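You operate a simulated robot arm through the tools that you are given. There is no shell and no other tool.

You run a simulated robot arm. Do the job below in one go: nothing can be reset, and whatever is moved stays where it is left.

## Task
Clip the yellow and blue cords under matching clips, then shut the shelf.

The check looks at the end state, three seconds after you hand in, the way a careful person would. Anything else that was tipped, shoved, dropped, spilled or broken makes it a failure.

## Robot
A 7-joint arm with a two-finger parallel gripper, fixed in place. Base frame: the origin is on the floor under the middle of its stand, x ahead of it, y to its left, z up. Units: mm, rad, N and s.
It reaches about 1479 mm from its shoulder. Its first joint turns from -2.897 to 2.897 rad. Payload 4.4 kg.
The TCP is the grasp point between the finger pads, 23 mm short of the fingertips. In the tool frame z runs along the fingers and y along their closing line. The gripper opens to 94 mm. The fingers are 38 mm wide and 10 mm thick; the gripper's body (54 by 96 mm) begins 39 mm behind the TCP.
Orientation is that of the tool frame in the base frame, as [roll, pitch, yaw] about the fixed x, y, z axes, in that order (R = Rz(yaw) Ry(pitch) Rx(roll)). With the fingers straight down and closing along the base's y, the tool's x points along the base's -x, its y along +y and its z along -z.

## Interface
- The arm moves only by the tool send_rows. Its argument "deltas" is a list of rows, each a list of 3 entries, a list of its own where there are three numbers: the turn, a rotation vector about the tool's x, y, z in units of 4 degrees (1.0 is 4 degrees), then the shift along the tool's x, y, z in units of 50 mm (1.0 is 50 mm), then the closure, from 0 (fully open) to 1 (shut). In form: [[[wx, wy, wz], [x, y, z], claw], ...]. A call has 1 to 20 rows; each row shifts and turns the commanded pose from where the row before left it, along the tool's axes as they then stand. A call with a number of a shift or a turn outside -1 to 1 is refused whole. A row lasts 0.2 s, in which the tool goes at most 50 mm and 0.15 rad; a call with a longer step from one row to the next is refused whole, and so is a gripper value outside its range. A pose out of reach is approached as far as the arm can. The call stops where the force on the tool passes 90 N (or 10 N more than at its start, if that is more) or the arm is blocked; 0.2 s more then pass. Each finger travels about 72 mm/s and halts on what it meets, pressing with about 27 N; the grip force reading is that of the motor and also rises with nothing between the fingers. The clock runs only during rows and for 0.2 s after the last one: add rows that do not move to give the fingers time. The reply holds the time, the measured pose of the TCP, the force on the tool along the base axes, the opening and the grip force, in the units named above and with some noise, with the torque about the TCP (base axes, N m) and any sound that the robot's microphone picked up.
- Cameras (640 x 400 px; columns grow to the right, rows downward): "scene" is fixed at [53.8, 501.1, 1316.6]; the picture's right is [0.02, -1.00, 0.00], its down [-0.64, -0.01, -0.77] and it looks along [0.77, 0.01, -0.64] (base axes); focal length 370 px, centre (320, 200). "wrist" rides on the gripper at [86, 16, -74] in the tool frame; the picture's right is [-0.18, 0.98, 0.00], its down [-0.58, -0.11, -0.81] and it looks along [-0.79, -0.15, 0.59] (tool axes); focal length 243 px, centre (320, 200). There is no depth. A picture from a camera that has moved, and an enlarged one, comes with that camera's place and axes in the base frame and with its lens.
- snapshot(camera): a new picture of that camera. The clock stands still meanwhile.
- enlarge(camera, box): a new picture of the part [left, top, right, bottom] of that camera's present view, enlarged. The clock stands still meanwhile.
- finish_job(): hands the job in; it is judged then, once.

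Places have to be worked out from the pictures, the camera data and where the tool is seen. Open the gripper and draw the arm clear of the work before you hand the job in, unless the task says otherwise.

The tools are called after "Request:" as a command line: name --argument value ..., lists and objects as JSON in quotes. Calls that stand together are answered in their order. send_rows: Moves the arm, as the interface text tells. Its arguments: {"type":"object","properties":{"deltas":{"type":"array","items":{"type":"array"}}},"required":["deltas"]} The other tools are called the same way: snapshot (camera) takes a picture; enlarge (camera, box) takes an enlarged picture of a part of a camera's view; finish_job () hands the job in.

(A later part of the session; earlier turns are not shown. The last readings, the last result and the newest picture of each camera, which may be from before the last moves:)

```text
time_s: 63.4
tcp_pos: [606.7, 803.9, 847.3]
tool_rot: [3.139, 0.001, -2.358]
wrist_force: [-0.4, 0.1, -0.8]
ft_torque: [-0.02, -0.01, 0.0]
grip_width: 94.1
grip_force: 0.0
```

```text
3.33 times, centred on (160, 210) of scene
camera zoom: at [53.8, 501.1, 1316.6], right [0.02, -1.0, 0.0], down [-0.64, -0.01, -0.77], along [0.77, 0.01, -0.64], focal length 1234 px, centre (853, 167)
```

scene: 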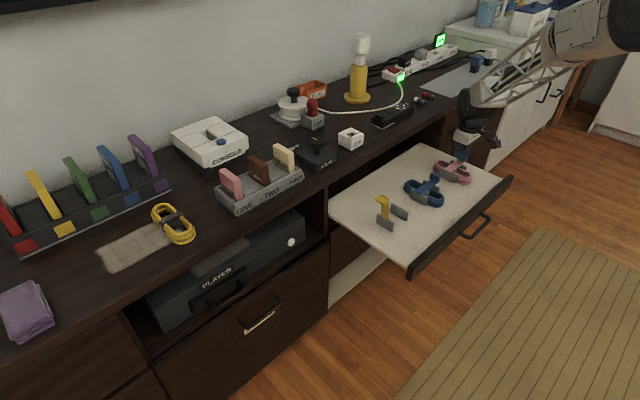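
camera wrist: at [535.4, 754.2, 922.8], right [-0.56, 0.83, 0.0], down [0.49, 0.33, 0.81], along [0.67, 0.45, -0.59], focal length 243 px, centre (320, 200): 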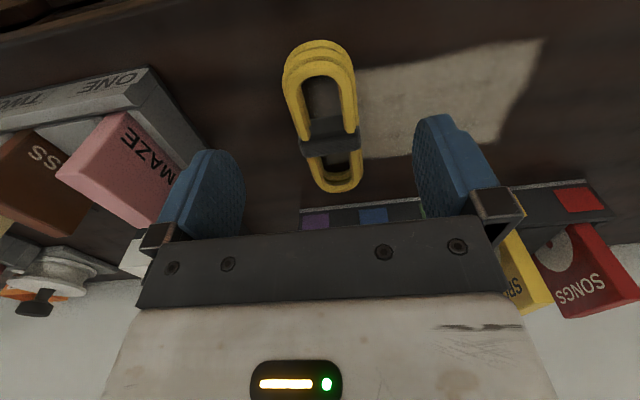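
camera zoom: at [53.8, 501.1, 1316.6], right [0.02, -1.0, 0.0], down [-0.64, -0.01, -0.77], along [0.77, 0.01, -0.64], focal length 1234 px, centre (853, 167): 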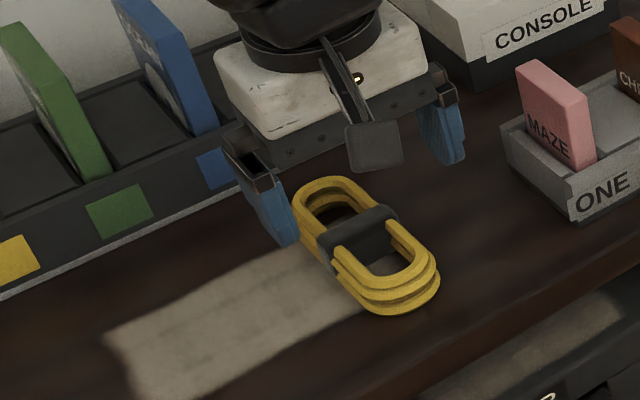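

Request:
enlarge --camera "wrist" --box '[240, 20, 400, 200]'

```text
2.22 times, centred on (320, 110) of wrist
camera zoom: at [535.4, 754.2, 922.8], right [-0.56, 0.83, 0.0], down [0.49, 0.33, 0.81], along [0.67, 0.45, -0.59], focal length 539 px, centre (320, 400)
```

zoom: 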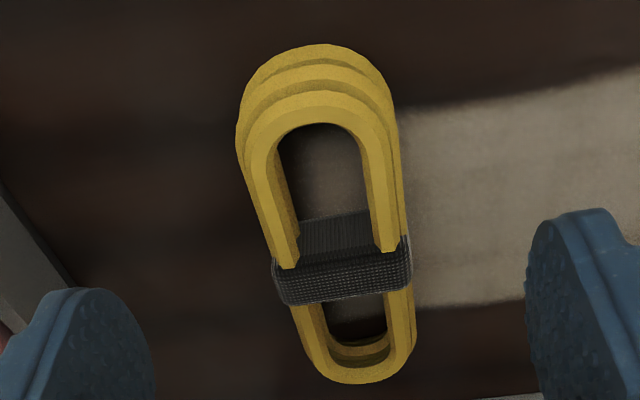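

The yellow cord's axis is aligned with the tool within ~1°, centre 43 mm ahead and ~1.5 mm to +y. I move over its centre and descend to TCP z≈768.

Request:
send_rows --deltas '[[[0, 0, 0], [-0.866, 0.03, 0], 0.0], [[0, 0, 0], [0, 0, 0.8], 0.0], [[0, 0, 0], [0, 0, 0.6], 0.0], [[0, 0, 0], [0, 0, 0.16], 0.0], [[0, 0, 0], [0, 0, 0], 0.0]]'

Request:
snapshot --camera "wrist"

Request:
enlarge --camera "scene" --box '[100, 170, 230, 270]'

```text
time_s: 64.6
tcp_pos: [638.7, 839.3, 770.6]
tool_rot: [3.14, 0.001, -2.357]
wrist_force: [0.2, -0.1, -0.7]
ft_torque: [0.01, 0.0, -0.01]
grip_width: 93.8
grip_force: 0.0
```

```text
taken
camera wrist: at [566.8, 789.4, 845.2], right [-0.56, 0.83, 0.0], down [0.49, 0.33, 0.81], along [0.67, 0.45, -0.59], focal length 243 px, centre (320, 200)
```

wrist: 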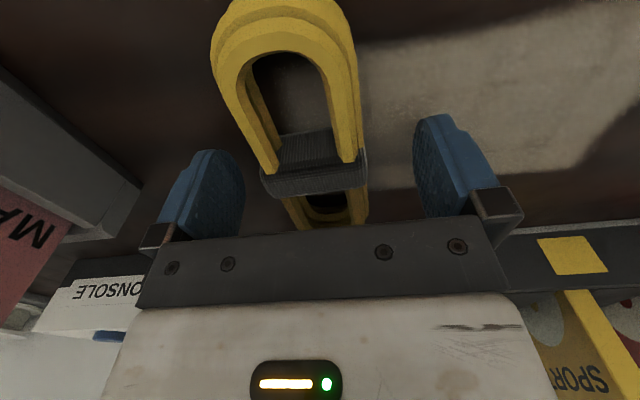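

```text
4.00 times, centred on (165, 220) of scene
camera zoom: at [53.8, 501.1, 1316.6], right [0.02, -1.0, 0.0], down [-0.64, -0.01, -0.77], along [0.77, 0.01, -0.64], focal length 1481 px, centre (940, 120)
```

zoom: 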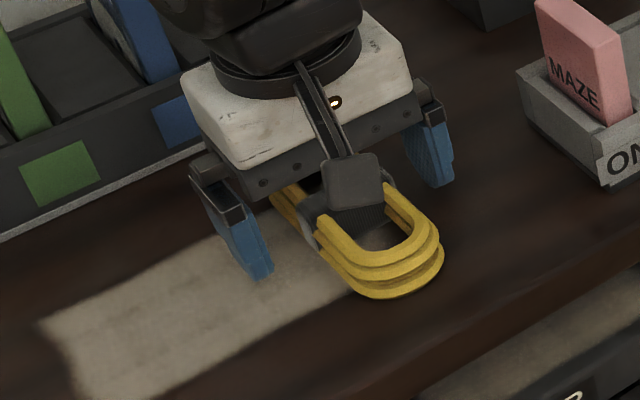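

Fingers straddle the yellow cord with clearance from the box. I lower 3 mm and squeeze at the centre to align it.

Request:
send_rows --deltas '[[[0, 0, 0], [0, 0, 0.06], 0.0], [[0, 0, 0], [0, 0, 0], 0.3], [[0, 0, 0], [0, 0, 0], 0.4], [[0, 0, 0], [0, 0, 0], 0.5], [[0, 0, 0], [0, 0, 0], 0.6], [[0, 0, 0], [0, 0, 0], 0.6]]'

Request:
enlarge --camera "wrist" --box '[180, 0, 460, 240]'

```text
time_s: 66.0
tcp_pos: [639.5, 839.6, 767.1]
tool_rot: [3.141, 0.0, -2.357]
wrist_force: [0.8, -0.2, 1.5]
ft_torque: [-0.04, -0.06, 0.01]
grip_width: 49.6
grip_force: 27.1
```

```text
1.67 times, centred on (320, 120) of wrist
camera zoom: at [566.4, 789.2, 842.5], right [-0.56, 0.83, 0.0], down [0.49, 0.33, 0.81], along [0.67, 0.45, -0.59], focal length 404 px, centre (320, 333)
```

zoom: 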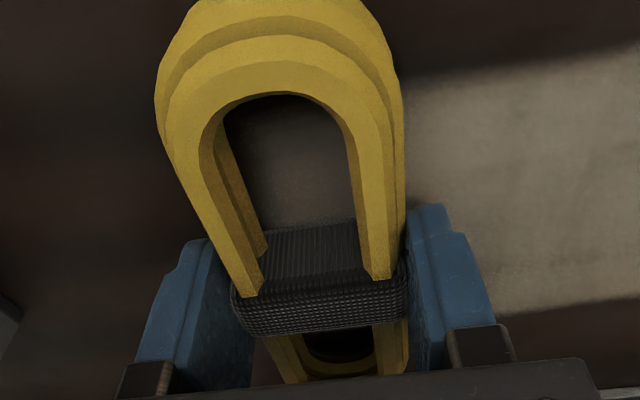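

Squeezed at 49.6 mm. The yellow cord sits ~2 mm nearer than blue did, so I open, slide back 50 mm, and grip the near end.

Request:
send_rows --deltas '[[[0, 0, 0], [0, 0, 0], 0.2], [[0, 0, 0], [0, 0, 0], 0.2], [[0, 0, 0], [0.5, 0, 0], 0.2], [[0, 0, 0], [0.5, 0, 0], 0.2], [[0, 0, 0], [0, 0, 0], 0.2], [[0, 0, 0], [0, 0, 0], 0.5], [[0, 0, 0], [0, 0, 0], 0.7], [[0, 0, 0], [0, 0, 0], 0.75], [[0, 0, 0], [0, 0, 0], 0.75]]'

Request:
enlarge --camera "wrist" --box '[180, 60, 460, 240]'

Request:
enlarge --camera "scene" --box '[100, 170, 230, 270]'

```text
time_s: 68.0
tcp_pos: [603.4, 803.2, 772.1]
tool_rot: [3.139, 0.001, -2.356]
wrist_force: [-0.3, 0.1, 0.2]
ft_torque: [-0.04, 0.04, 0.02]
grip_width: 49.4
grip_force: 26.8
```

```text
2.22 times, centred on (320, 150) of wrist
camera zoom: at [531.3, 752.8, 846.4], right [-0.56, 0.83, 0.0], down [0.49, 0.33, 0.81], along [0.67, 0.45, -0.59], focal length 539 px, centre (320, 311)
```

zoom: 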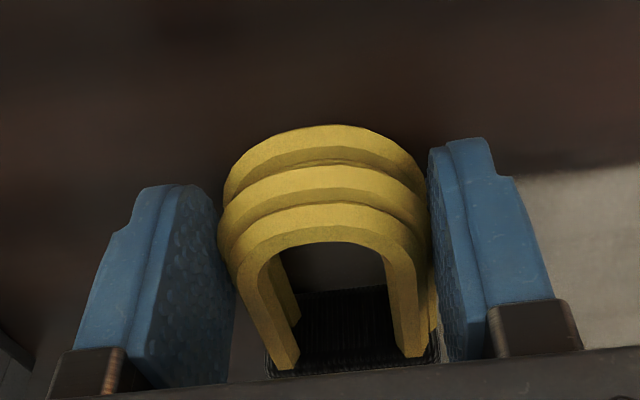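

```text
4.00 times, centred on (165, 220) of scene
camera zoom: at [53.8, 501.1, 1316.6], right [0.02, -1.0, 0.0], down [-0.64, -0.01, -0.77], along [0.77, 0.01, -0.64], focal length 1481 px, centre (940, 120)
```

zoom: 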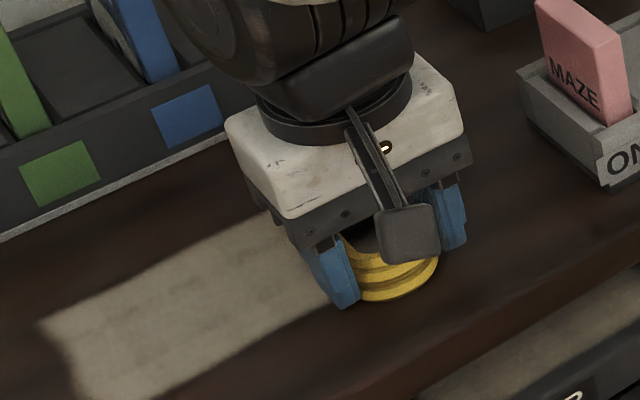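

The TCP z reads 772 instead of 767; I take another reading without moving to check.

Request:
send_rows --deltas '[[[0, 0, 0], [0, 0, 0], 0.75], [[0, 0, 0], [0, 0, 0], 0.75]]'

Request:
send_rows --deltas '[[[0, 0, 0], [0, 0, 0], 0.75], [[0, 0, 0], [0, 0, 0], 0.75]]'

```text
time_s: 68.6
tcp_pos: [603.7, 802.9, 773.1]
tool_rot: [3.139, 0.0, -2.357]
wrist_force: [-0.1, -1.3, 0.0]
ft_torque: [-0.05, 0.05, 0.0]
grip_width: 49.6
grip_force: 26.8
```

```text
time_s: 69.2
tcp_pos: [603.8, 803.3, 772.0]
tool_rot: [3.139, 0.001, -2.358]
wrist_force: [0.1, -0.4, 0.6]
ft_torque: [0.0, 0.04, 0.0]
grip_width: 49.4
grip_force: 26.7
```

Consistently z≈772, so the cord's bottom is ~31 mm below the TCP. I lift 60 mm and check the hold.

Request:
send_rows --deltas '[[[0, 0, 0], [0, 0, -0.3], 0.75], [[0, 0, 0], [0, 0, -0.4], 0.75], [[0, 0, 0], [0, 0, -0.8], 0.75], [[0, 0, 0], [0, 0, 0], 0.75]]'

Request:
enlarge --camera "wrist" --box '[180, 60, 460, 240]'

Request:
enlarge --camera "scene" --box '[100, 150, 240, 270]'

```text
time_s: 70.2
tcp_pos: [600.1, 806.9, 844.4]
tool_rot: [3.14, 0.0, -2.356]
wrist_force: [0.9, 0.2, -0.8]
ft_torque: [0.0, 0.01, 0.0]
grip_width: 49.3
grip_force: 26.6
```

```text
2.22 times, centred on (320, 150) of wrist
camera zoom: at [529.3, 756.5, 918.9], right [-0.56, 0.83, 0.0], down [0.49, 0.33, 0.81], along [0.67, 0.45, -0.59], focal length 539 px, centre (320, 311)
```

zoom: 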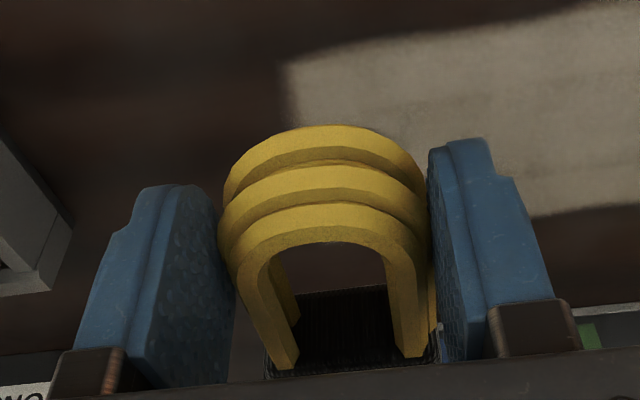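

```text
3.33 times, centred on (170, 210) of scene
camera zoom: at [53.8, 501.1, 1316.6], right [0.02, -1.0, 0.0], down [-0.64, -0.01, -0.77], along [0.77, 0.01, -0.64], focal length 1234 px, centre (820, 167)
```

zoom: 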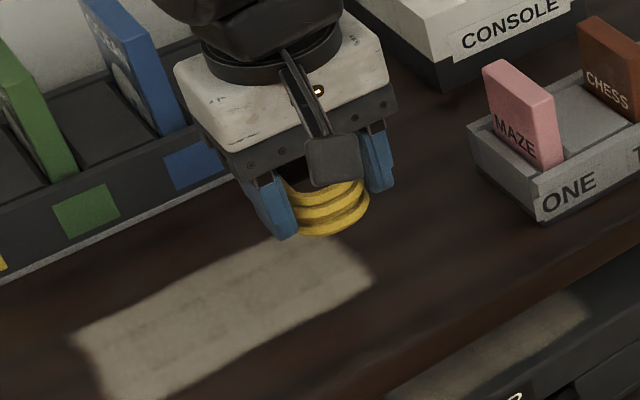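

The yellow cord is held. I back off 295 mm then travel along −q to in front of the yellow clip.

Request:
send_rows --deltas '[[[0, 0, 0], [0.983, 0, 0], 0.75], [[0, 0, 0], [0.983, 0, 0], 0.75], [[0, 0, 0], [0.983, 0, 0], 0.75], [[0, 0, 0], [0.983, 0, 0], 0.75], [[0, 0, 0], [0.983, 0, 0], 0.75], [[0, 0, 0], [0.983, 0, 0], 0.75], [[0, 0, 0], [0, -0.96, 0], 0.75], [[0, 0, 0], [0, -0.96, 0], 0.75], [[0, 0, 0], [0, -0.96, 0], 0.75], [[0, 0, 0], [0, -0.96, 0], 0.75], [[0, 0, 0], [0, -0.96, 0], 0.75], [[0, 0, 0], [0, -0.96, 0], 0.75], [[0, 0, 0], [0, -0.96, 0], 0.75], [[0, 0, 0], [0, -0.96, 0], 0.75], [[0, 0, 0], [0, -0.96, 0], 0.75], [[0, 0, 0], [0, -0.96, 0], 0.75], [[0, 0, 0], [0, -0.96, 0], 0.75], [[0, 0, 0], [0, 0, 0], 0.75]]'

Request:
snapshot --camera "wrist"

Request:
enlarge --camera "wrist" --box '[260, 10, 420, 140]'

```text
time_s: 74.0
tcp_pos: [767.2, 224.2, 842.2]
tool_rot: [3.141, -0.001, -2.359]
wrist_force: [-0.1, -0.5, -0.9]
ft_torque: [-0.04, 0.05, -0.03]
grip_width: 49.6
grip_force: 26.4
```

```text
taken
camera wrist: at [694.6, 173.4, 917.8], right [-0.56, 0.83, 0.0], down [0.49, 0.33, 0.81], along [0.67, 0.45, -0.59], focal length 243 px, centre (320, 200)
```

wrist: 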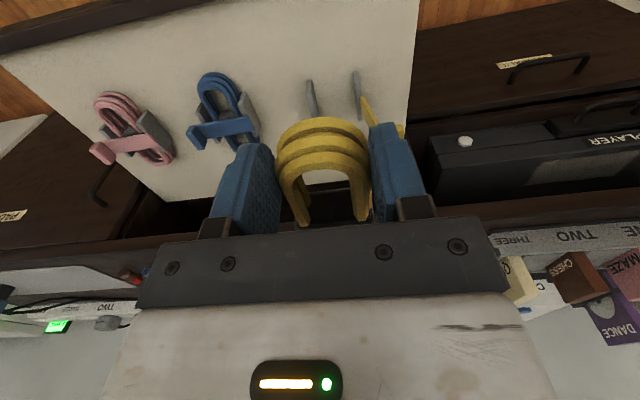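

```text
3.08 times, centred on (340, 75) of wrist
camera zoom: at [694.6, 173.4, 917.8], right [-0.56, 0.83, 0.0], down [0.49, 0.33, 0.81], along [0.67, 0.45, -0.59], focal length 746 px, centre (258, 585)
```

zoom: 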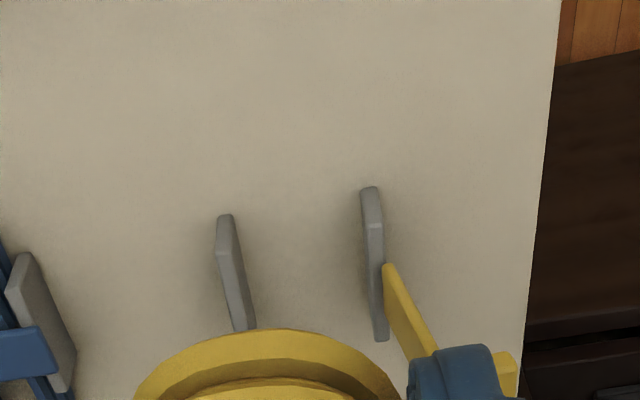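

Clip plates found at tool y ≈ −30.9 and +35.1, near ends ~85 mm ahead. I move forward 58 mm and +1 mm, then descend to about TCP z≈675 for closer measurement.

Request:
send_rows --deltas '[[[0, 0, 0], [-0.58, 0.01, 0], 0.75], [[0, 0, 0], [-0.58, 0.01, 0], 0.75], [[0, 0, 0], [0, 0, 0.85], 0.75], [[0, 0, 0], [0, 0, 0.85], 0.75], [[0, 0, 0], [0, 0, 0.85], 0.75], [[0, 0, 0], [0, 0, 0.8], 0.75], [[0, 0, 0], [0, 0, 0], 0.75]]'

Request:
enlarge --camera "wrist" --box '[230, 80, 420, 220]'

Request:
enlarge --camera "scene" --box '[340, 140, 480, 250]'

```text
time_s: 75.6
tcp_pos: [802.2, 264.3, 677.0]
tool_rot: [3.14, -0.001, -2.359]
wrist_force: [0.4, 0.1, -1.1]
ft_torque: [-0.02, 0.03, 0.01]
grip_width: 49.3
grip_force: 27.0
```

```text
2.86 times, centred on (325, 150) of wrist
camera zoom: at [730.1, 215.4, 750.7], right [-0.56, 0.83, 0.0], down [0.49, 0.33, 0.81], along [0.67, 0.45, -0.59], focal length 693 px, centre (306, 343)
```

zoom: 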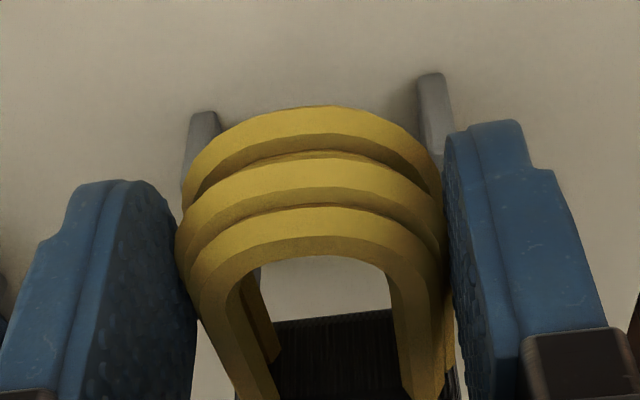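

```text
3.64 times, centred on (410, 195) of scene
camera zoom: at [53.8, 501.1, 1316.6], right [0.02, -1.0, 0.0], down [-0.64, -0.01, -0.77], along [0.77, 0.01, -0.64], focal length 1346 px, centre (-7, 218)
```

zoom: 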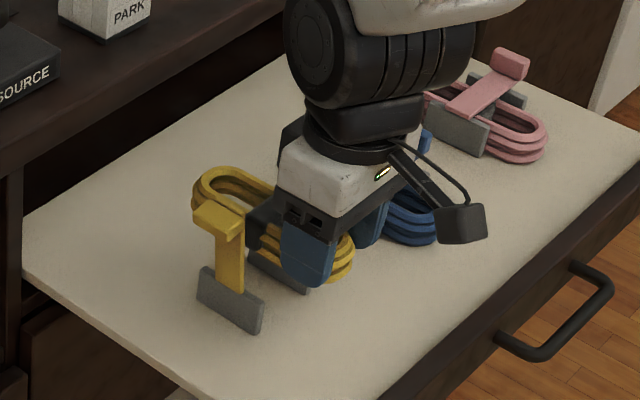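

Near ends are ~30.5 mm ahead; lateral offset ≈ −1.3 mm. I move 8 mm forward, −1.3 mm sideways, and lower to TCP z≈648 (cord just above the plates), then check.

Request:
send_rows --deltas '[[[0, 0, 0], [-0.16, -0.026, 0], 0.75], [[0, 0, 0], [0, 0, 0.3], 0.75], [[0, 0, 0], [0, 0, 0.28], 0.75], [[0, 0, 0], [0, 0, 0], 0.75]]'

Request:
enlarge --camera "wrist" --box '[230, 80, 420, 220]'

Request:
enlarge --camera "scene" --box '[360, 160, 460, 240]'

```text
time_s: 76.6
tcp_pos: [810.9, 269.4, 645.2]
tool_rot: [3.139, 0.001, -2.358]
wrist_force: [0.0, -0.2, -1.8]
ft_torque: [-0.07, 0.05, 0.01]
grip_width: 49.3
grip_force: 26.7
```

```text
2.86 times, centred on (325, 150) of wrist
camera zoom: at [739.4, 218.8, 720.9], right [-0.56, 0.83, 0.0], down [0.49, 0.33, 0.81], along [0.67, 0.45, -0.59], focal length 693 px, centre (306, 343)
```

zoom: 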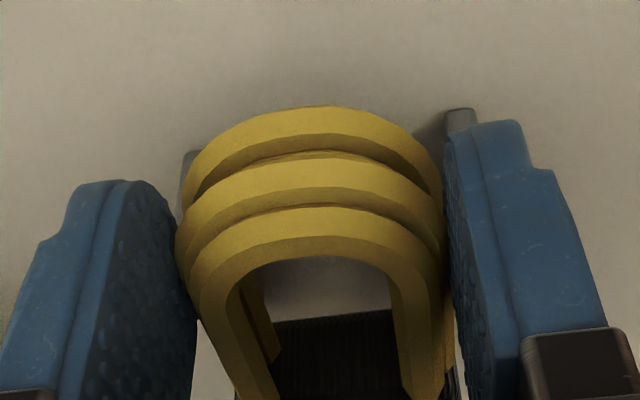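

```text
5.00 times, centred on (410, 200) of scene
camera zoom: at [53.8, 501.1, 1316.6], right [0.02, -1.0, 0.0], down [-0.64, -0.01, -0.77], along [0.77, 0.01, -0.64], focal length 1851 px, centre (-130, 200)
```

zoom: 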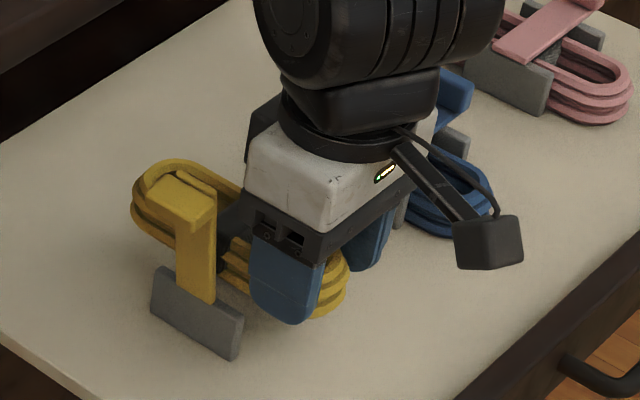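

Now the clip appears ~2.4 mm to +y relative to the tool, and the near ends only ~20.5 mm ahead. I correct +2.3 mm in y and back 2 mm, then recheck.

Request:
send_rows --deltas '[[[0, 0, 0], [0.04, 0.046, 0], 0.75], [[0, 0, 0], [0, 0, 0], 0.75], [[0, 0, 0], [0, 0, 0], 0.75]]'

Request:
enlarge --camera "wrist" --box '[230, 80, 420, 220]'

```text
time_s: 77.4
tcp_pos: [809.7, 269.7, 646.0]
tool_rot: [3.139, -0.001, -2.36]
wrist_force: [-0.1, -0.2, 0.3]
ft_torque: [-0.06, 0.05, -0.01]
grip_width: 49.5
grip_force: 27.1
```

```text
2.86 times, centred on (325, 150) of wrist
camera zoom: at [737.2, 219.0, 721.2], right [-0.56, 0.83, 0.0], down [0.49, 0.33, 0.81], along [0.67, 0.45, -0.59], focal length 693 px, centre (306, 343)
```

zoom: 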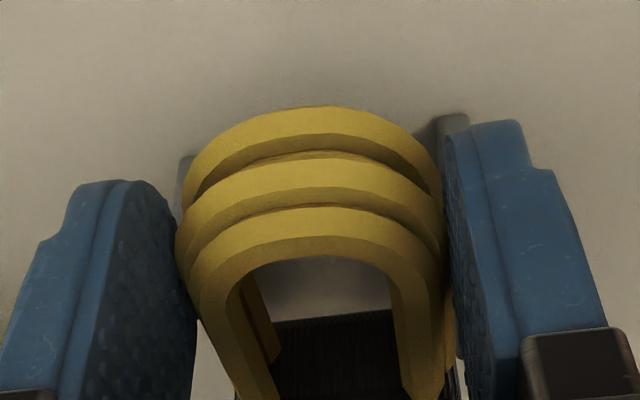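

Now the plate edges are symmetric as they were for blue, with ~2.5 mm finger clearance. I lower 15 mm into the plates and check.

Request:
send_rows --deltas '[[[0, 0, 0], [0.01, 0, 0.15], 0.75], [[0, 0, 0], [0, 0, 0.15], 0.75], [[0, 0, 0], [0, 0, 0], 0.75]]'

Request:
enlarge --camera "scene" --box '[360, 170, 450, 240]'

Request:
enlarge --camera "wrist" --box '[230, 80, 420, 220]'

```text
time_s: 78.2
tcp_pos: [809.5, 268.1, 632.6]
tool_rot: [-3.141, 0.0, -2.356]
wrist_force: [-0.1, 0.5, -1.2]
ft_torque: [-0.06, 0.04, 0.01]
grip_width: 49.4
grip_force: 26.9
```

```text
5.71 times, centred on (405, 205) of scene
camera zoom: at [53.8, 501.1, 1316.6], right [0.02, -1.0, 0.0], down [-0.64, -0.01, -0.77], along [0.77, 0.01, -0.64], focal length 2115 px, centre (-166, 171)
```

zoom: 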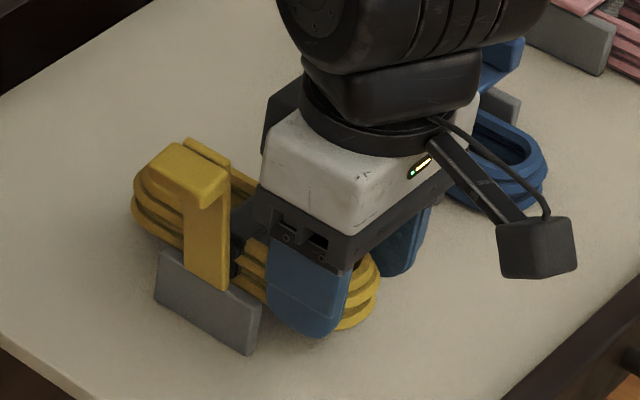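

```text
2.86 times, centred on (325, 150) of wrist
camera zoom: at [737.5, 218.0, 706.8], right [-0.56, 0.83, 0.0], down [0.49, 0.33, 0.81], along [0.67, 0.45, -0.59], focal length 693 px, centre (306, 343)
```

zoom: 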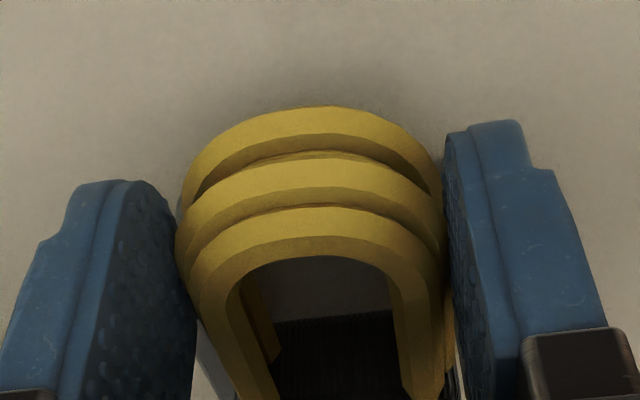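

No contact; I continue lowering with checks.

Request:
send_rows --deltas '[[[0, 0, 0], [0, 0, 0.15], 0.75], [[0, 0, 0], [0, 0, 0.13], 0.75], [[0, 0, 0], [0, 0, 0], 0.75]]'

Request:
send_rows --deltas '[[[0, 0, 0], [0, 0, 0.08], 0.75], [[0, 0, 0], [0, 0, 0], 0.75]]'

Request:
enlarge --camera "scene" --box '[360, 170, 450, 240]'

```text
time_s: 79.0
tcp_pos: [808.4, 268.1, 617.4]
tool_rot: [3.141, 0.0, -2.357]
wrist_force: [-0.1, 0.3, -1.1]
ft_torque: [-0.04, 0.05, 0.01]
grip_width: 49.4
grip_force: 26.6
```

```text
time_s: 79.6
tcp_pos: [809.9, 266.8, 614.5]
tool_rot: [3.141, 0.0, -2.358]
wrist_force: [0.1, -0.3, -0.1]
ft_torque: [-0.02, 0.04, 0.0]
grip_width: 49.5
grip_force: 27.9
```

```text
5.71 times, centred on (405, 205) of scene
camera zoom: at [53.8, 501.1, 1316.6], right [0.02, -1.0, 0.0], down [-0.64, -0.01, -0.77], along [0.77, 0.01, -0.64], focal length 2115 px, centre (-166, 171)
```

zoom: 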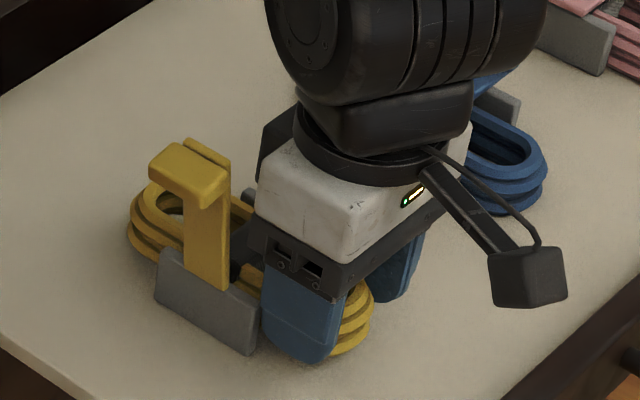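

Request:
send_rows --deltas '[[[0, 0, 0], [0, 0, 0.06], 0.75], [[0, 0, 0], [0, 0, 0], 0.75]]'

Request:
send_rows --deltas '[[[0, 0, 0], [0, 0, 0.04], 0.75], [[0, 0, 0], [0, 0, 0], 0.75]]'

```text
time_s: 80.2
tcp_pos: [809.8, 267.8, 612.3]
tool_rot: [3.141, 0.002, -2.357]
wrist_force: [-0.3, 0.9, 0.2]
ft_torque: [-0.06, 0.05, -0.02]
grip_width: 49.3
grip_force: 27.2
```

```text
time_s: 80.8
tcp_pos: [809.8, 269.0, 610.4]
tool_rot: [3.139, 0.001, -2.357]
wrist_force: [0.3, -0.5, -0.7]
ft_torque: [-0.04, 0.01, 0.01]
grip_width: 49.4
grip_force: 27.1
```

Request:
send_rows --deltas '[[[0, 0, 0], [0, 0, 0.04], 0.75], [[0, 0, 0], [0, 0, 0], 0.75]]'

Request:
send_rows --deltas '[[[0, 0, 0], [0, 0, 0.03], 0.75], [[0, 0, 0], [0, 0, 0], 0.75]]'

```text
time_s: 81.4
tcp_pos: [812.0, 266.5, 607.6]
tool_rot: [3.142, -0.001, -2.36]
wrist_force: [0.0, 0.1, 0.2]
ft_torque: [-0.01, 0.03, 0.02]
grip_width: 49.5
grip_force: 26.9
```

```text
time_s: 82.0
tcp_pos: [811.0, 267.8, 606.6]
tool_rot: [3.14, -0.001, -2.359]
wrist_force: [1.7, -1.0, 7.1]
ft_torque: [0.3, -0.43, -0.04]
grip_width: 49.6
grip_force: 26.7
```

Contact with the shelf at TCP z≈607 (7 N). I release the yellow cord.

Request:
send_rows --deltas '[[[0, 0, 0], [0, 0, -0.02], 0.6], [[0, 0, 0], [0, 0, 0], 0.4], [[0, 0, 0], [0, 0, 0], 0.25], [[0, 0, 0], [0, 0, 0], 0.25]]'

Request:
enlarge --camera "wrist" --box '[200, 60, 440, 220]'

Request:
enlarge --camera "scene" --box '[360, 170, 450, 240]'

```text
time_s: 83.0
tcp_pos: [810.5, 267.9, 607.9]
tool_rot: [3.14, 0.001, -2.359]
wrist_force: [0.4, 0.1, -0.3]
ft_torque: [0.0, 0.0, 0.05]
grip_width: 70.5
grip_force: 0.0
```

```text
2.50 times, centred on (320, 140) of wrist
camera zoom: at [738.4, 217.2, 682.3], right [-0.56, 0.83, 0.0], down [0.49, 0.33, 0.81], along [0.67, 0.45, -0.59], focal length 606 px, centre (320, 350)
```

zoom: 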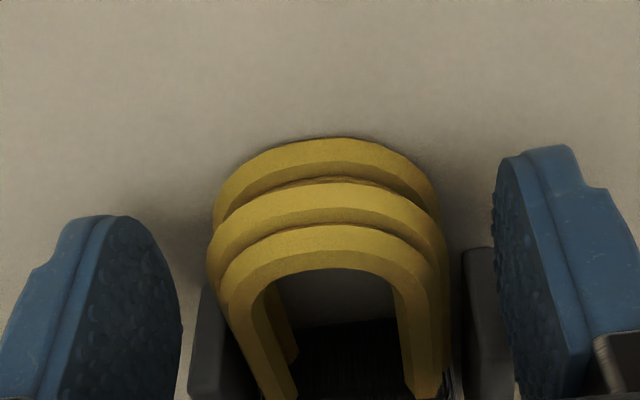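

```text
5.71 times, centred on (405, 205) of scene
camera zoom: at [53.8, 501.1, 1316.6], right [0.02, -1.0, 0.0], down [-0.64, -0.01, -0.77], along [0.77, 0.01, -0.64], focal length 2115 px, centre (-166, 171)
```

zoom: 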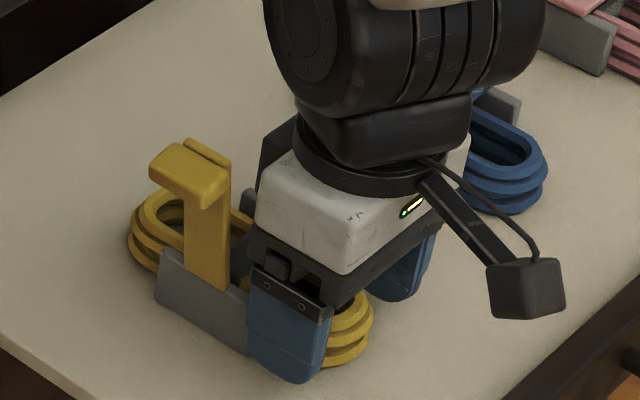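

Yellow is between its plates. I raise straight up and back off to look.

Request:
send_rows --deltas '[[[0, 0, 0], [0, 0, -0.4], 0.25], [[0, 0, 0], [0, 0, -0.8], 0.25], [[0, 0, 0], [0, 0, -0.95], 0.25], [[0, 0, 0], [0, 0, -0.95], 0.25], [[0, 0, 0], [0.5, 0, -0.8], 0.25], [[0, 0, 0], [0.9, 0, 0], 0.25], [[0, 0, 0], [0, 0, 0], 0.25]]'

Request:
snapshot --camera "wrist"

Request:
enlarge --camera "scene" --box '[350, 150, 490, 250]'

```text
time_s: 84.6
tcp_pos: [761.4, 217.1, 805.2]
tool_rot: [3.141, 0.0, -2.358]
wrist_force: [-0.2, 0.1, -0.4]
ft_torque: [-0.01, 0.0, 0.0]
grip_width: 70.6
grip_force: 0.0
```

```text
taken
camera wrist: at [690.0, 166.9, 880.3], right [-0.56, 0.83, 0.0], down [0.49, 0.33, 0.81], along [0.67, 0.45, -0.59], focal length 243 px, centre (320, 200)
```

wrist: 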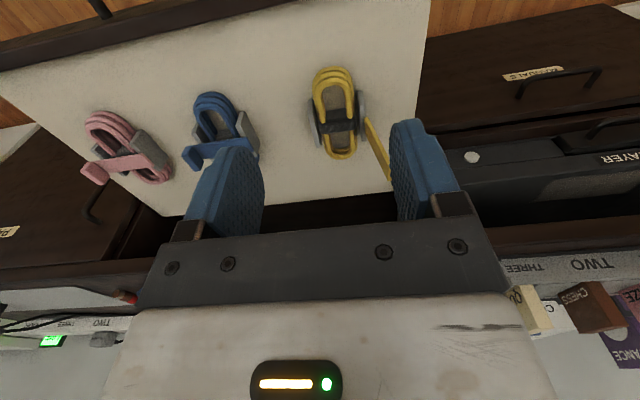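

```text
4.00 times, centred on (420, 200) of scene
camera zoom: at [53.8, 501.1, 1316.6], right [0.02, -1.0, 0.0], down [-0.64, -0.01, -0.77], along [0.77, 0.01, -0.64], focal length 1481 px, centre (-80, 200)
```

zoom: 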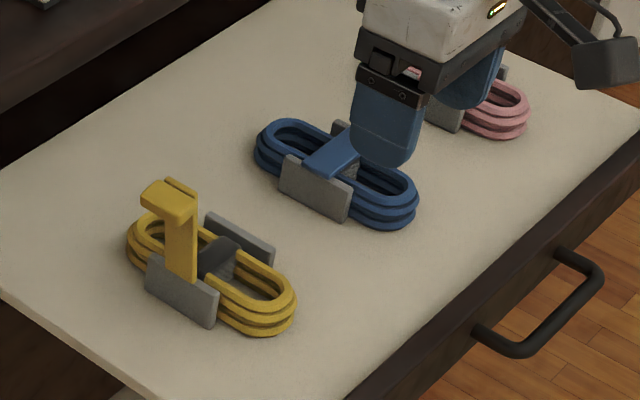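

Yellow is seated. I repeat the lever procedure: close gripper, move +q past the yellow lever, forward, and down to TCP z≈725 then check.

Request:
send_rows --deltas '[[[0, 0, 0], [0, 0.8, 0], 0.6], [[0, 0, 0], [0, 0.8, 0], 0.9], [[0, 0, 0], [0, 0.7, 0], 1.0], [[0, 0, 0], [-0.8, 0, 0], 1.0], [[0, 0, 0], [-0.8, 0, 0], 1.0], [[0, 0, 0], [-0.76, 0, 0], 1.0], [[0, 0, 0], [0, 0, 0.8], 1.0], [[0, 0, 0], [0, 0, 0.8], 1.0], [[0, 0, 0], [0, 0, 0], 1.0]]'

Request:
enlarge --camera "wrist" --box '[100, 0, 380, 230]'

Request:
enlarge --camera "scene" --box '[340, 140, 480, 250]'

```text
time_s: 86.6
tcp_pos: [760.4, 383.4, 725.4]
tool_rot: [3.14, 0.0, -2.36]
wrist_force: [0.7, -0.8, 0.3]
ft_torque: [0.01, -0.02, 0.0]
grip_width: 0.0
grip_force: 27.0
```

```text
1.74 times, centred on (240, 115) of wrist
camera zoom: at [688.5, 331.5, 800.1], right [-0.56, 0.83, 0.0], down [0.49, 0.33, 0.81], along [0.67, 0.45, -0.59], focal length 422 px, centre (459, 348)
```

zoom: 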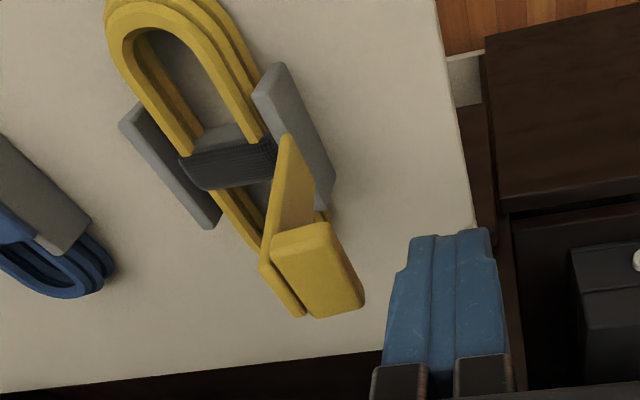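

```text
3.64 times, centred on (410, 195) of scene
camera zoom: at [53.8, 501.1, 1316.6], right [0.02, -1.0, 0.0], down [-0.64, -0.01, -0.77], along [0.77, 0.01, -0.64], focal length 1346 px, centre (-7, 218)
```

zoom: 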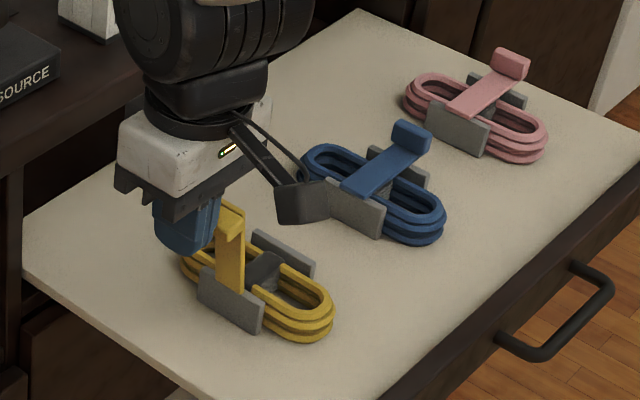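

Same geometry as for blue. I lower to ≈685 and push sideways (−q) in steps.

Request:
send_rows --deltas '[[[0, 0, 0], [0, 0, 0.4], 1.0], [[0, 0, 0], [0, 0, 0.4], 1.0], [[0, 0, 0], [0, -0.4, 0], 1.0], [[0, 0, 0], [0, -0.2, 0], 1.0], [[0, 0, 0], [0, -0.2, 0], 1.0], [[0, 0, 0], [0, 0, 0], 1.0]]'

Request:
snapshot --camera "wrist"

Request:
enlarge --camera "scene" --box '[340, 140, 480, 250]'

```text
time_s: 88.0
tcp_pos: [790.6, 354.7, 685.6]
tool_rot: [-3.142, 0.0, -2.357]
wrist_force: [1.0, 0.5, -0.1]
ft_torque: [0.0, 0.0, 0.04]
grip_width: 0.0
grip_force: 27.2
```

```text
taken
camera wrist: at [718.1, 303.2, 759.4], right [-0.56, 0.83, 0.0], down [0.49, 0.33, 0.81], along [0.67, 0.45, -0.59], focal length 243 px, centre (320, 200)
```

wrist: 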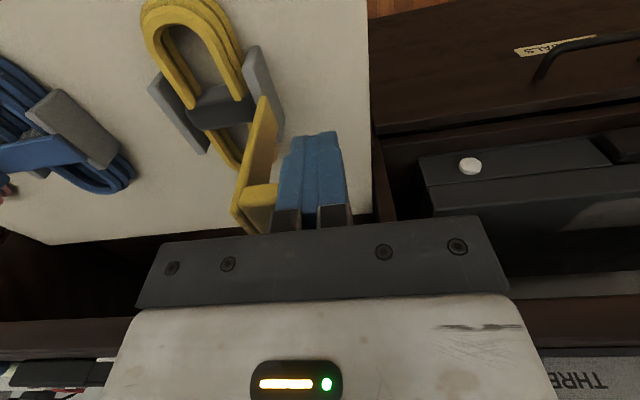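

```text
3.64 times, centred on (410, 195) of scene
camera zoom: at [53.8, 501.1, 1316.6], right [0.02, -1.0, 0.0], down [-0.64, -0.01, -0.77], along [0.77, 0.01, -0.64], focal length 1346 px, centre (-7, 218)
```

zoom: 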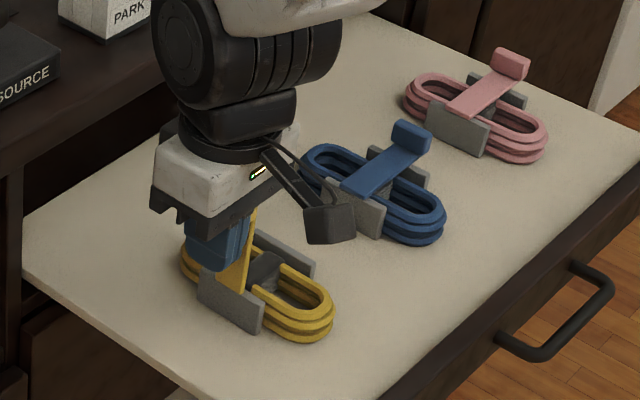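

Request:
send_rows --deltas '[[[0, 0, 0], [0, -0.25, 0], 1.0], [[0, 0, 0], [0, -0.25, 0], 1.0], [[0, 0, 0], [0, -0.25, 0], 1.0], [[0, 0, 0], [0, 0, 0], 1.0]]'

Request:
snapshot --camera "wrist"

Request:
enlarge --camera "scene" --box '[340, 140, 480, 250]'

```text
time_s: 89.0
tcp_pos: [817.6, 326.2, 683.7]
tool_rot: [3.141, 0.0, -2.357]
wrist_force: [-0.2, -0.5, -0.9]
ft_torque: [-0.02, 0.0, 0.0]
grip_width: 0.0
grip_force: 27.1
```

```text
taken
camera wrist: at [745.3, 276.6, 757.9], right [-0.56, 0.83, 0.0], down [0.49, 0.33, 0.81], along [0.67, 0.45, -0.59], focal length 243 px, centre (320, 200)
```

wrist: 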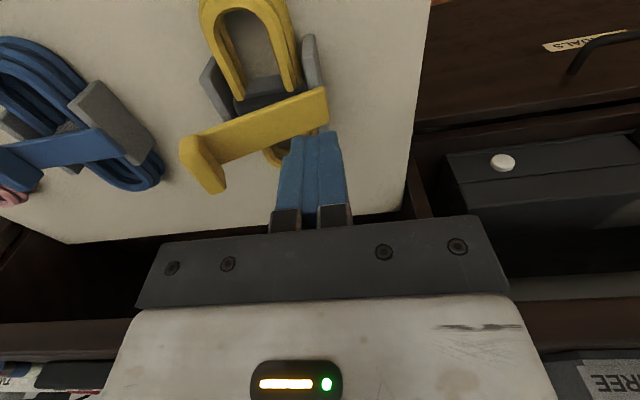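

```text
3.64 times, centred on (410, 195) of scene
camera zoom: at [53.8, 501.1, 1316.6], right [0.02, -1.0, 0.0], down [-0.64, -0.01, -0.77], along [0.77, 0.01, -0.64], focal length 1346 px, centre (-7, 218)
```

zoom: 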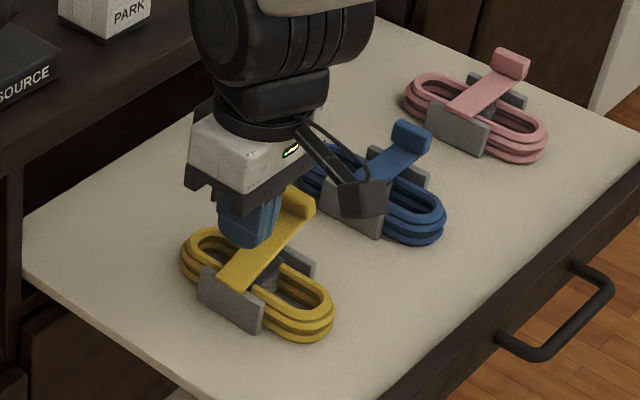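

The yellow lever tipped over. I raise, back off and compare its lie to blue and pink.

Request:
send_rows --deltas '[[[0, 0, 0], [0, 0, -0.8], 1.0], [[0, 0, 0], [0, 0, -0.8], 1.0], [[0, 0, 0], [0.9, 0, 0], 1.0], [[0, 0, 0], [0.3, 0, 0], 1.0], [[0, 0, 0], [0, -0.8, 0], 1.0], [[0, 0, 0], [0, -0.8, 0], 1.0], [[0, 0, 0], [0, 0, 0], 1.0]]'

Request:
snapshot --camera "wrist"

Request:
enlarge --camera "scene" --box '[375, 175, 445, 240]'

```text
time_s: 90.6
tcp_pos: [834.4, 228.9, 763.1]
tool_rot: [3.142, -0.001, -2.358]
wrist_force: [-0.7, -0.8, 0.0]
ft_torque: [0.0, 0.01, 0.01]
grip_width: 0.0
grip_force: 27.3
```

```text
taken
camera wrist: at [762.2, 178.6, 837.8], right [-0.56, 0.83, 0.0], down [0.49, 0.33, 0.81], along [0.67, 0.45, -0.59], focal length 243 px, centre (320, 200)
```

wrist: 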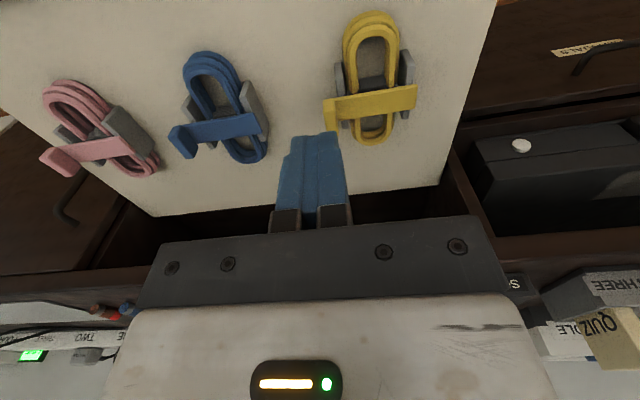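

```text
6.15 times, centred on (410, 208) of scene
camera zoom: at [53.8, 501.1, 1316.6], right [0.02, -1.0, 0.0], down [-0.64, -0.01, -0.77], along [0.77, 0.01, -0.64], focal length 2278 px, centre (-234, 154)
```

zoom: 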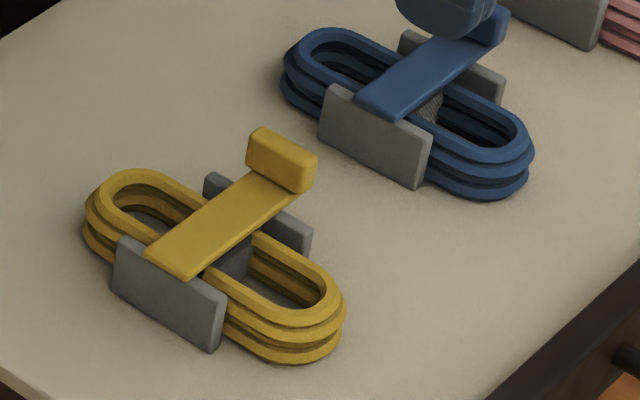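

The yellow lever also lies flat like blue's. I go above its tab to press it lightly too.

Request:
send_rows --deltas '[[[0, 0, 0], [-0.56, 0.04, 0], 1.0], [[0, 0, 0], [-0.56, 0, 0], 1.0], [[0, 0, 0], [0, 0, 0.8], 1.0], [[0, 0, 0], [0, 0, 0.8], 1.0], [[0, 0, 0], [0, 0, 0], 1.0]]'

Request:
enlarge --camera "wrist" --box '[220, 40, 420, 200]'

Request:
enlarge --camera "scene" --box '[375, 160, 465, 230]'

```text
time_s: 91.8
tcp_pos: [870.6, 270.2, 684.0]
tool_rot: [3.139, -0.001, -2.358]
wrist_force: [-0.2, -0.1, -0.2]
ft_torque: [-0.03, -0.02, 0.01]
grip_width: 0.0
grip_force: 27.0
```

```text
2.50 times, centred on (320, 120) of wrist
camera zoom: at [798.2, 220.5, 758.9], right [-0.56, 0.83, 0.0], down [0.49, 0.33, 0.81], along [0.67, 0.45, -0.59], focal length 606 px, centre (320, 400)
```

zoom: 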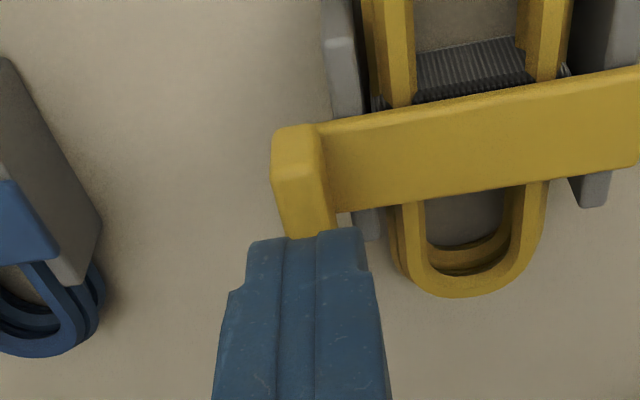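

```text
5.71 times, centred on (420, 195) of scene
camera zoom: at [53.8, 501.1, 1316.6], right [0.02, -1.0, 0.0], down [-0.64, -0.01, -0.77], along [0.77, 0.01, -0.64], focal length 2115 px, centre (-251, 229)
```

zoom: 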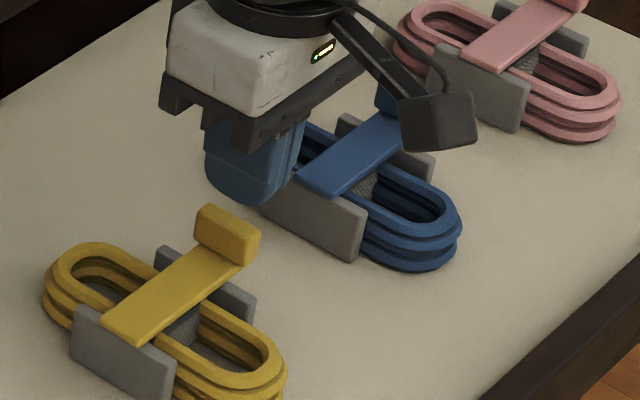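

The tab is within ~2–3 mm of the fingertip axis. I lower toward it and press lightly with small steps.

Request:
send_rows --deltas '[[[0, 0, 0], [0, -0.04, 0.2], 1.0], [[0, 0, 0], [0, 0, 0.16], 1.0], [[0, 0, 0], [0, 0, 0], 1.0]]'

Request:
send_rows --deltas '[[[0, 0, 0], [0, 0, 0.06], 1.0], [[0, 0, 0], [0, 0, 0], 1.0]]'

Request:
send_rows --deltas '[[[0, 0, 0], [0, 0, 0.03], 1.0], [[0, 0, 0], [0, 0, 0], 1.0]]'

```text
time_s: 92.6
tcp_pos: [871.0, 269.9, 664.8]
tool_rot: [3.14, 0.0, -2.358]
wrist_force: [0.8, -0.1, 0.3]
ft_torque: [0.03, 0.01, 0.0]
grip_width: 0.3
grip_force: 27.3
```

```text
time_s: 93.2
tcp_pos: [871.5, 269.0, 661.3]
tool_rot: [-3.141, -0.001, -2.359]
wrist_force: [-0.2, 0.3, -0.4]
ft_torque: [-0.02, -0.02, 0.02]
grip_width: 0.0
grip_force: 27.1
```

```text
time_s: 93.8
tcp_pos: [870.4, 269.3, 659.7]
tool_rot: [3.14, -0.001, -2.358]
wrist_force: [0.3, 0.2, 0.0]
ft_torque: [0.01, 0.01, 0.01]
grip_width: 0.0
grip_force: 26.9
```

Request:
send_rows --deltas '[[[0, 0, 0], [0, 0, 0.03], 1.0], [[0, 0, 0], [0, 0, 0], 1.0]]'

Request:
enlarge --camera "scene" --box '[375, 170, 445, 230]'

```text
time_s: 94.4
tcp_pos: [871.0, 268.5, 658.6]
tool_rot: [-3.14, 0.001, -2.358]
wrist_force: [-3.1, 3.6, 9.3]
ft_torque: [0.07, 0.04, 0.01]
grip_width: 0.3
grip_force: 26.6
```

```text
6.67 times, centred on (410, 200) of scene
camera zoom: at [53.8, 501.1, 1316.6], right [0.02, -1.0, 0.0], down [-0.64, -0.01, -0.77], along [0.77, 0.01, -0.64], focal length 2468 px, centre (-280, 200)
```

zoom: 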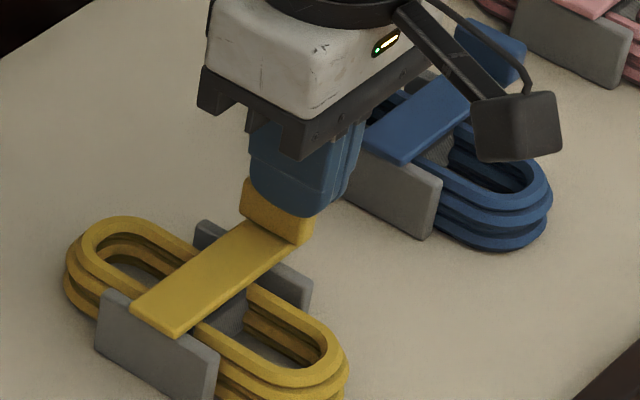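

Contact at the same height as blue. One more 1.5 mm press to seat it.

Request:
send_rows --deltas '[[[0, 0, 0], [0, 0, 0.03], 1.0], [[0, 0, 0], [0, 0, 0], 1.0]]'

```text
time_s: 95.0
tcp_pos: [871.7, 268.7, 657.6]
tool_rot: [-3.141, 0.002, -2.358]
wrist_force: [-2.8, 4.1, 25.7]
ft_torque: [0.06, 0.16, -0.01]
grip_width: 0.2
grip_force: 27.3
```

Both clips are pressed to a hard stop at equal heights. Now I raise, retreat, and move in front of the shelf to view its front panel for pushing it shut.

Request:
send_rows --deltas '[[[0, 0, 0], [0, 0, -0.3], 1.0], [[0, 0, 0], [0, 0, -0.9], 1.0], [[0, 0, 0], [0, 0, -0.9], 1.0], [[0, 0, 0], [0, 0, -0.5], 1.0], [[0, 0, 0], [0.95, 0, 0], 1.0], [[0, 0, 0], [0.95, 0, 0], 1.0], [[0, 0, 0], [0.95, 0, 0], 1.0], [[0, 0, 0], [0.95, 0, 0], 1.0], [[0, 0, 0], [0.95, 0, 0], 1.0], [[0, 0, 0], [0.95, 0, 0], 1.0], [[0, 0, 0], [0, 0, 0], 1.0]]'

Request:
snapshot --camera "wrist"

Request:
snapshot --camera "scene"

```text
time_s: 97.4
tcp_pos: [670.5, 64.9, 785.2]
tool_rot: [3.14, 0.0, -2.358]
wrist_force: [-0.4, -0.1, -0.5]
ft_torque: [-0.01, -0.02, 0.0]
grip_width: 0.0
grip_force: 27.0
```

```text
taken
camera wrist: at [598.5, 14.8, 859.0], right [-0.56, 0.83, 0.0], down [0.49, 0.33, 0.81], along [0.67, 0.45, -0.59], focal length 243 px, centre (320, 200)
```

wrist: 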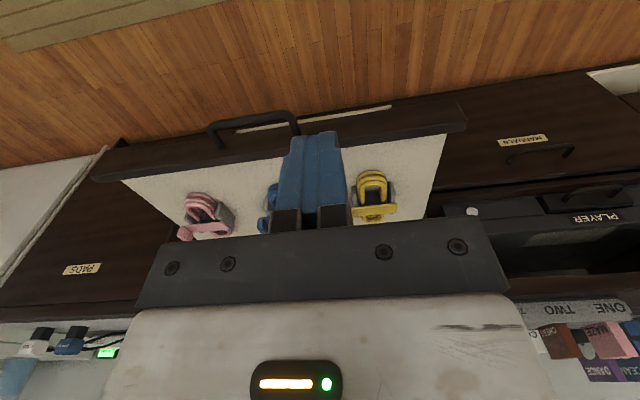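

```text
taken
```

scene: 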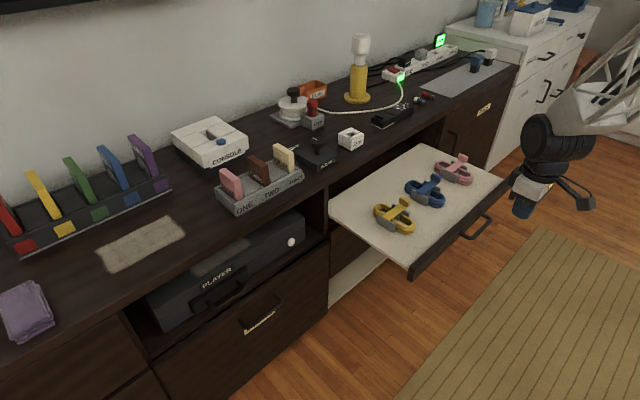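

All three clips are closed. I zoom in on the front panel and handle.

Request:
enlarge --camera "wrist" --box '[80, 80, 480, 240]'

Request:
enlarge --camera "scene" --box '[390, 160, 530, 290]'

```text
1.60 times, centred on (280, 160) of wrist
camera zoom: at [598.5, 14.8, 859.0], right [-0.56, 0.83, 0.0], down [0.49, 0.33, 0.81], along [0.67, 0.45, -0.59], focal length 388 px, centre (384, 264)
```

zoom: 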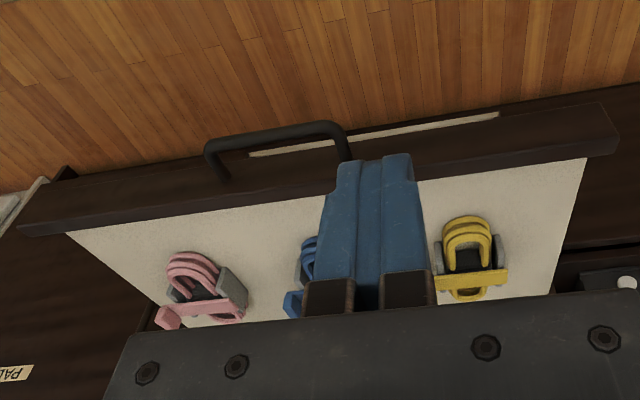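

```text
3.08 times, centred on (460, 225) of scene
camera zoom: at [53.8, 501.1, 1316.6], right [0.02, -1.0, 0.0], down [-0.64, -0.01, -0.77], along [0.77, 0.01, -0.64], focal length 1139 px, centre (-111, 123)
```

zoom: 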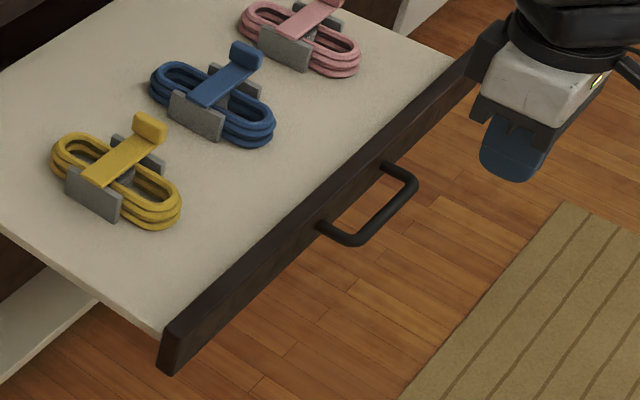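

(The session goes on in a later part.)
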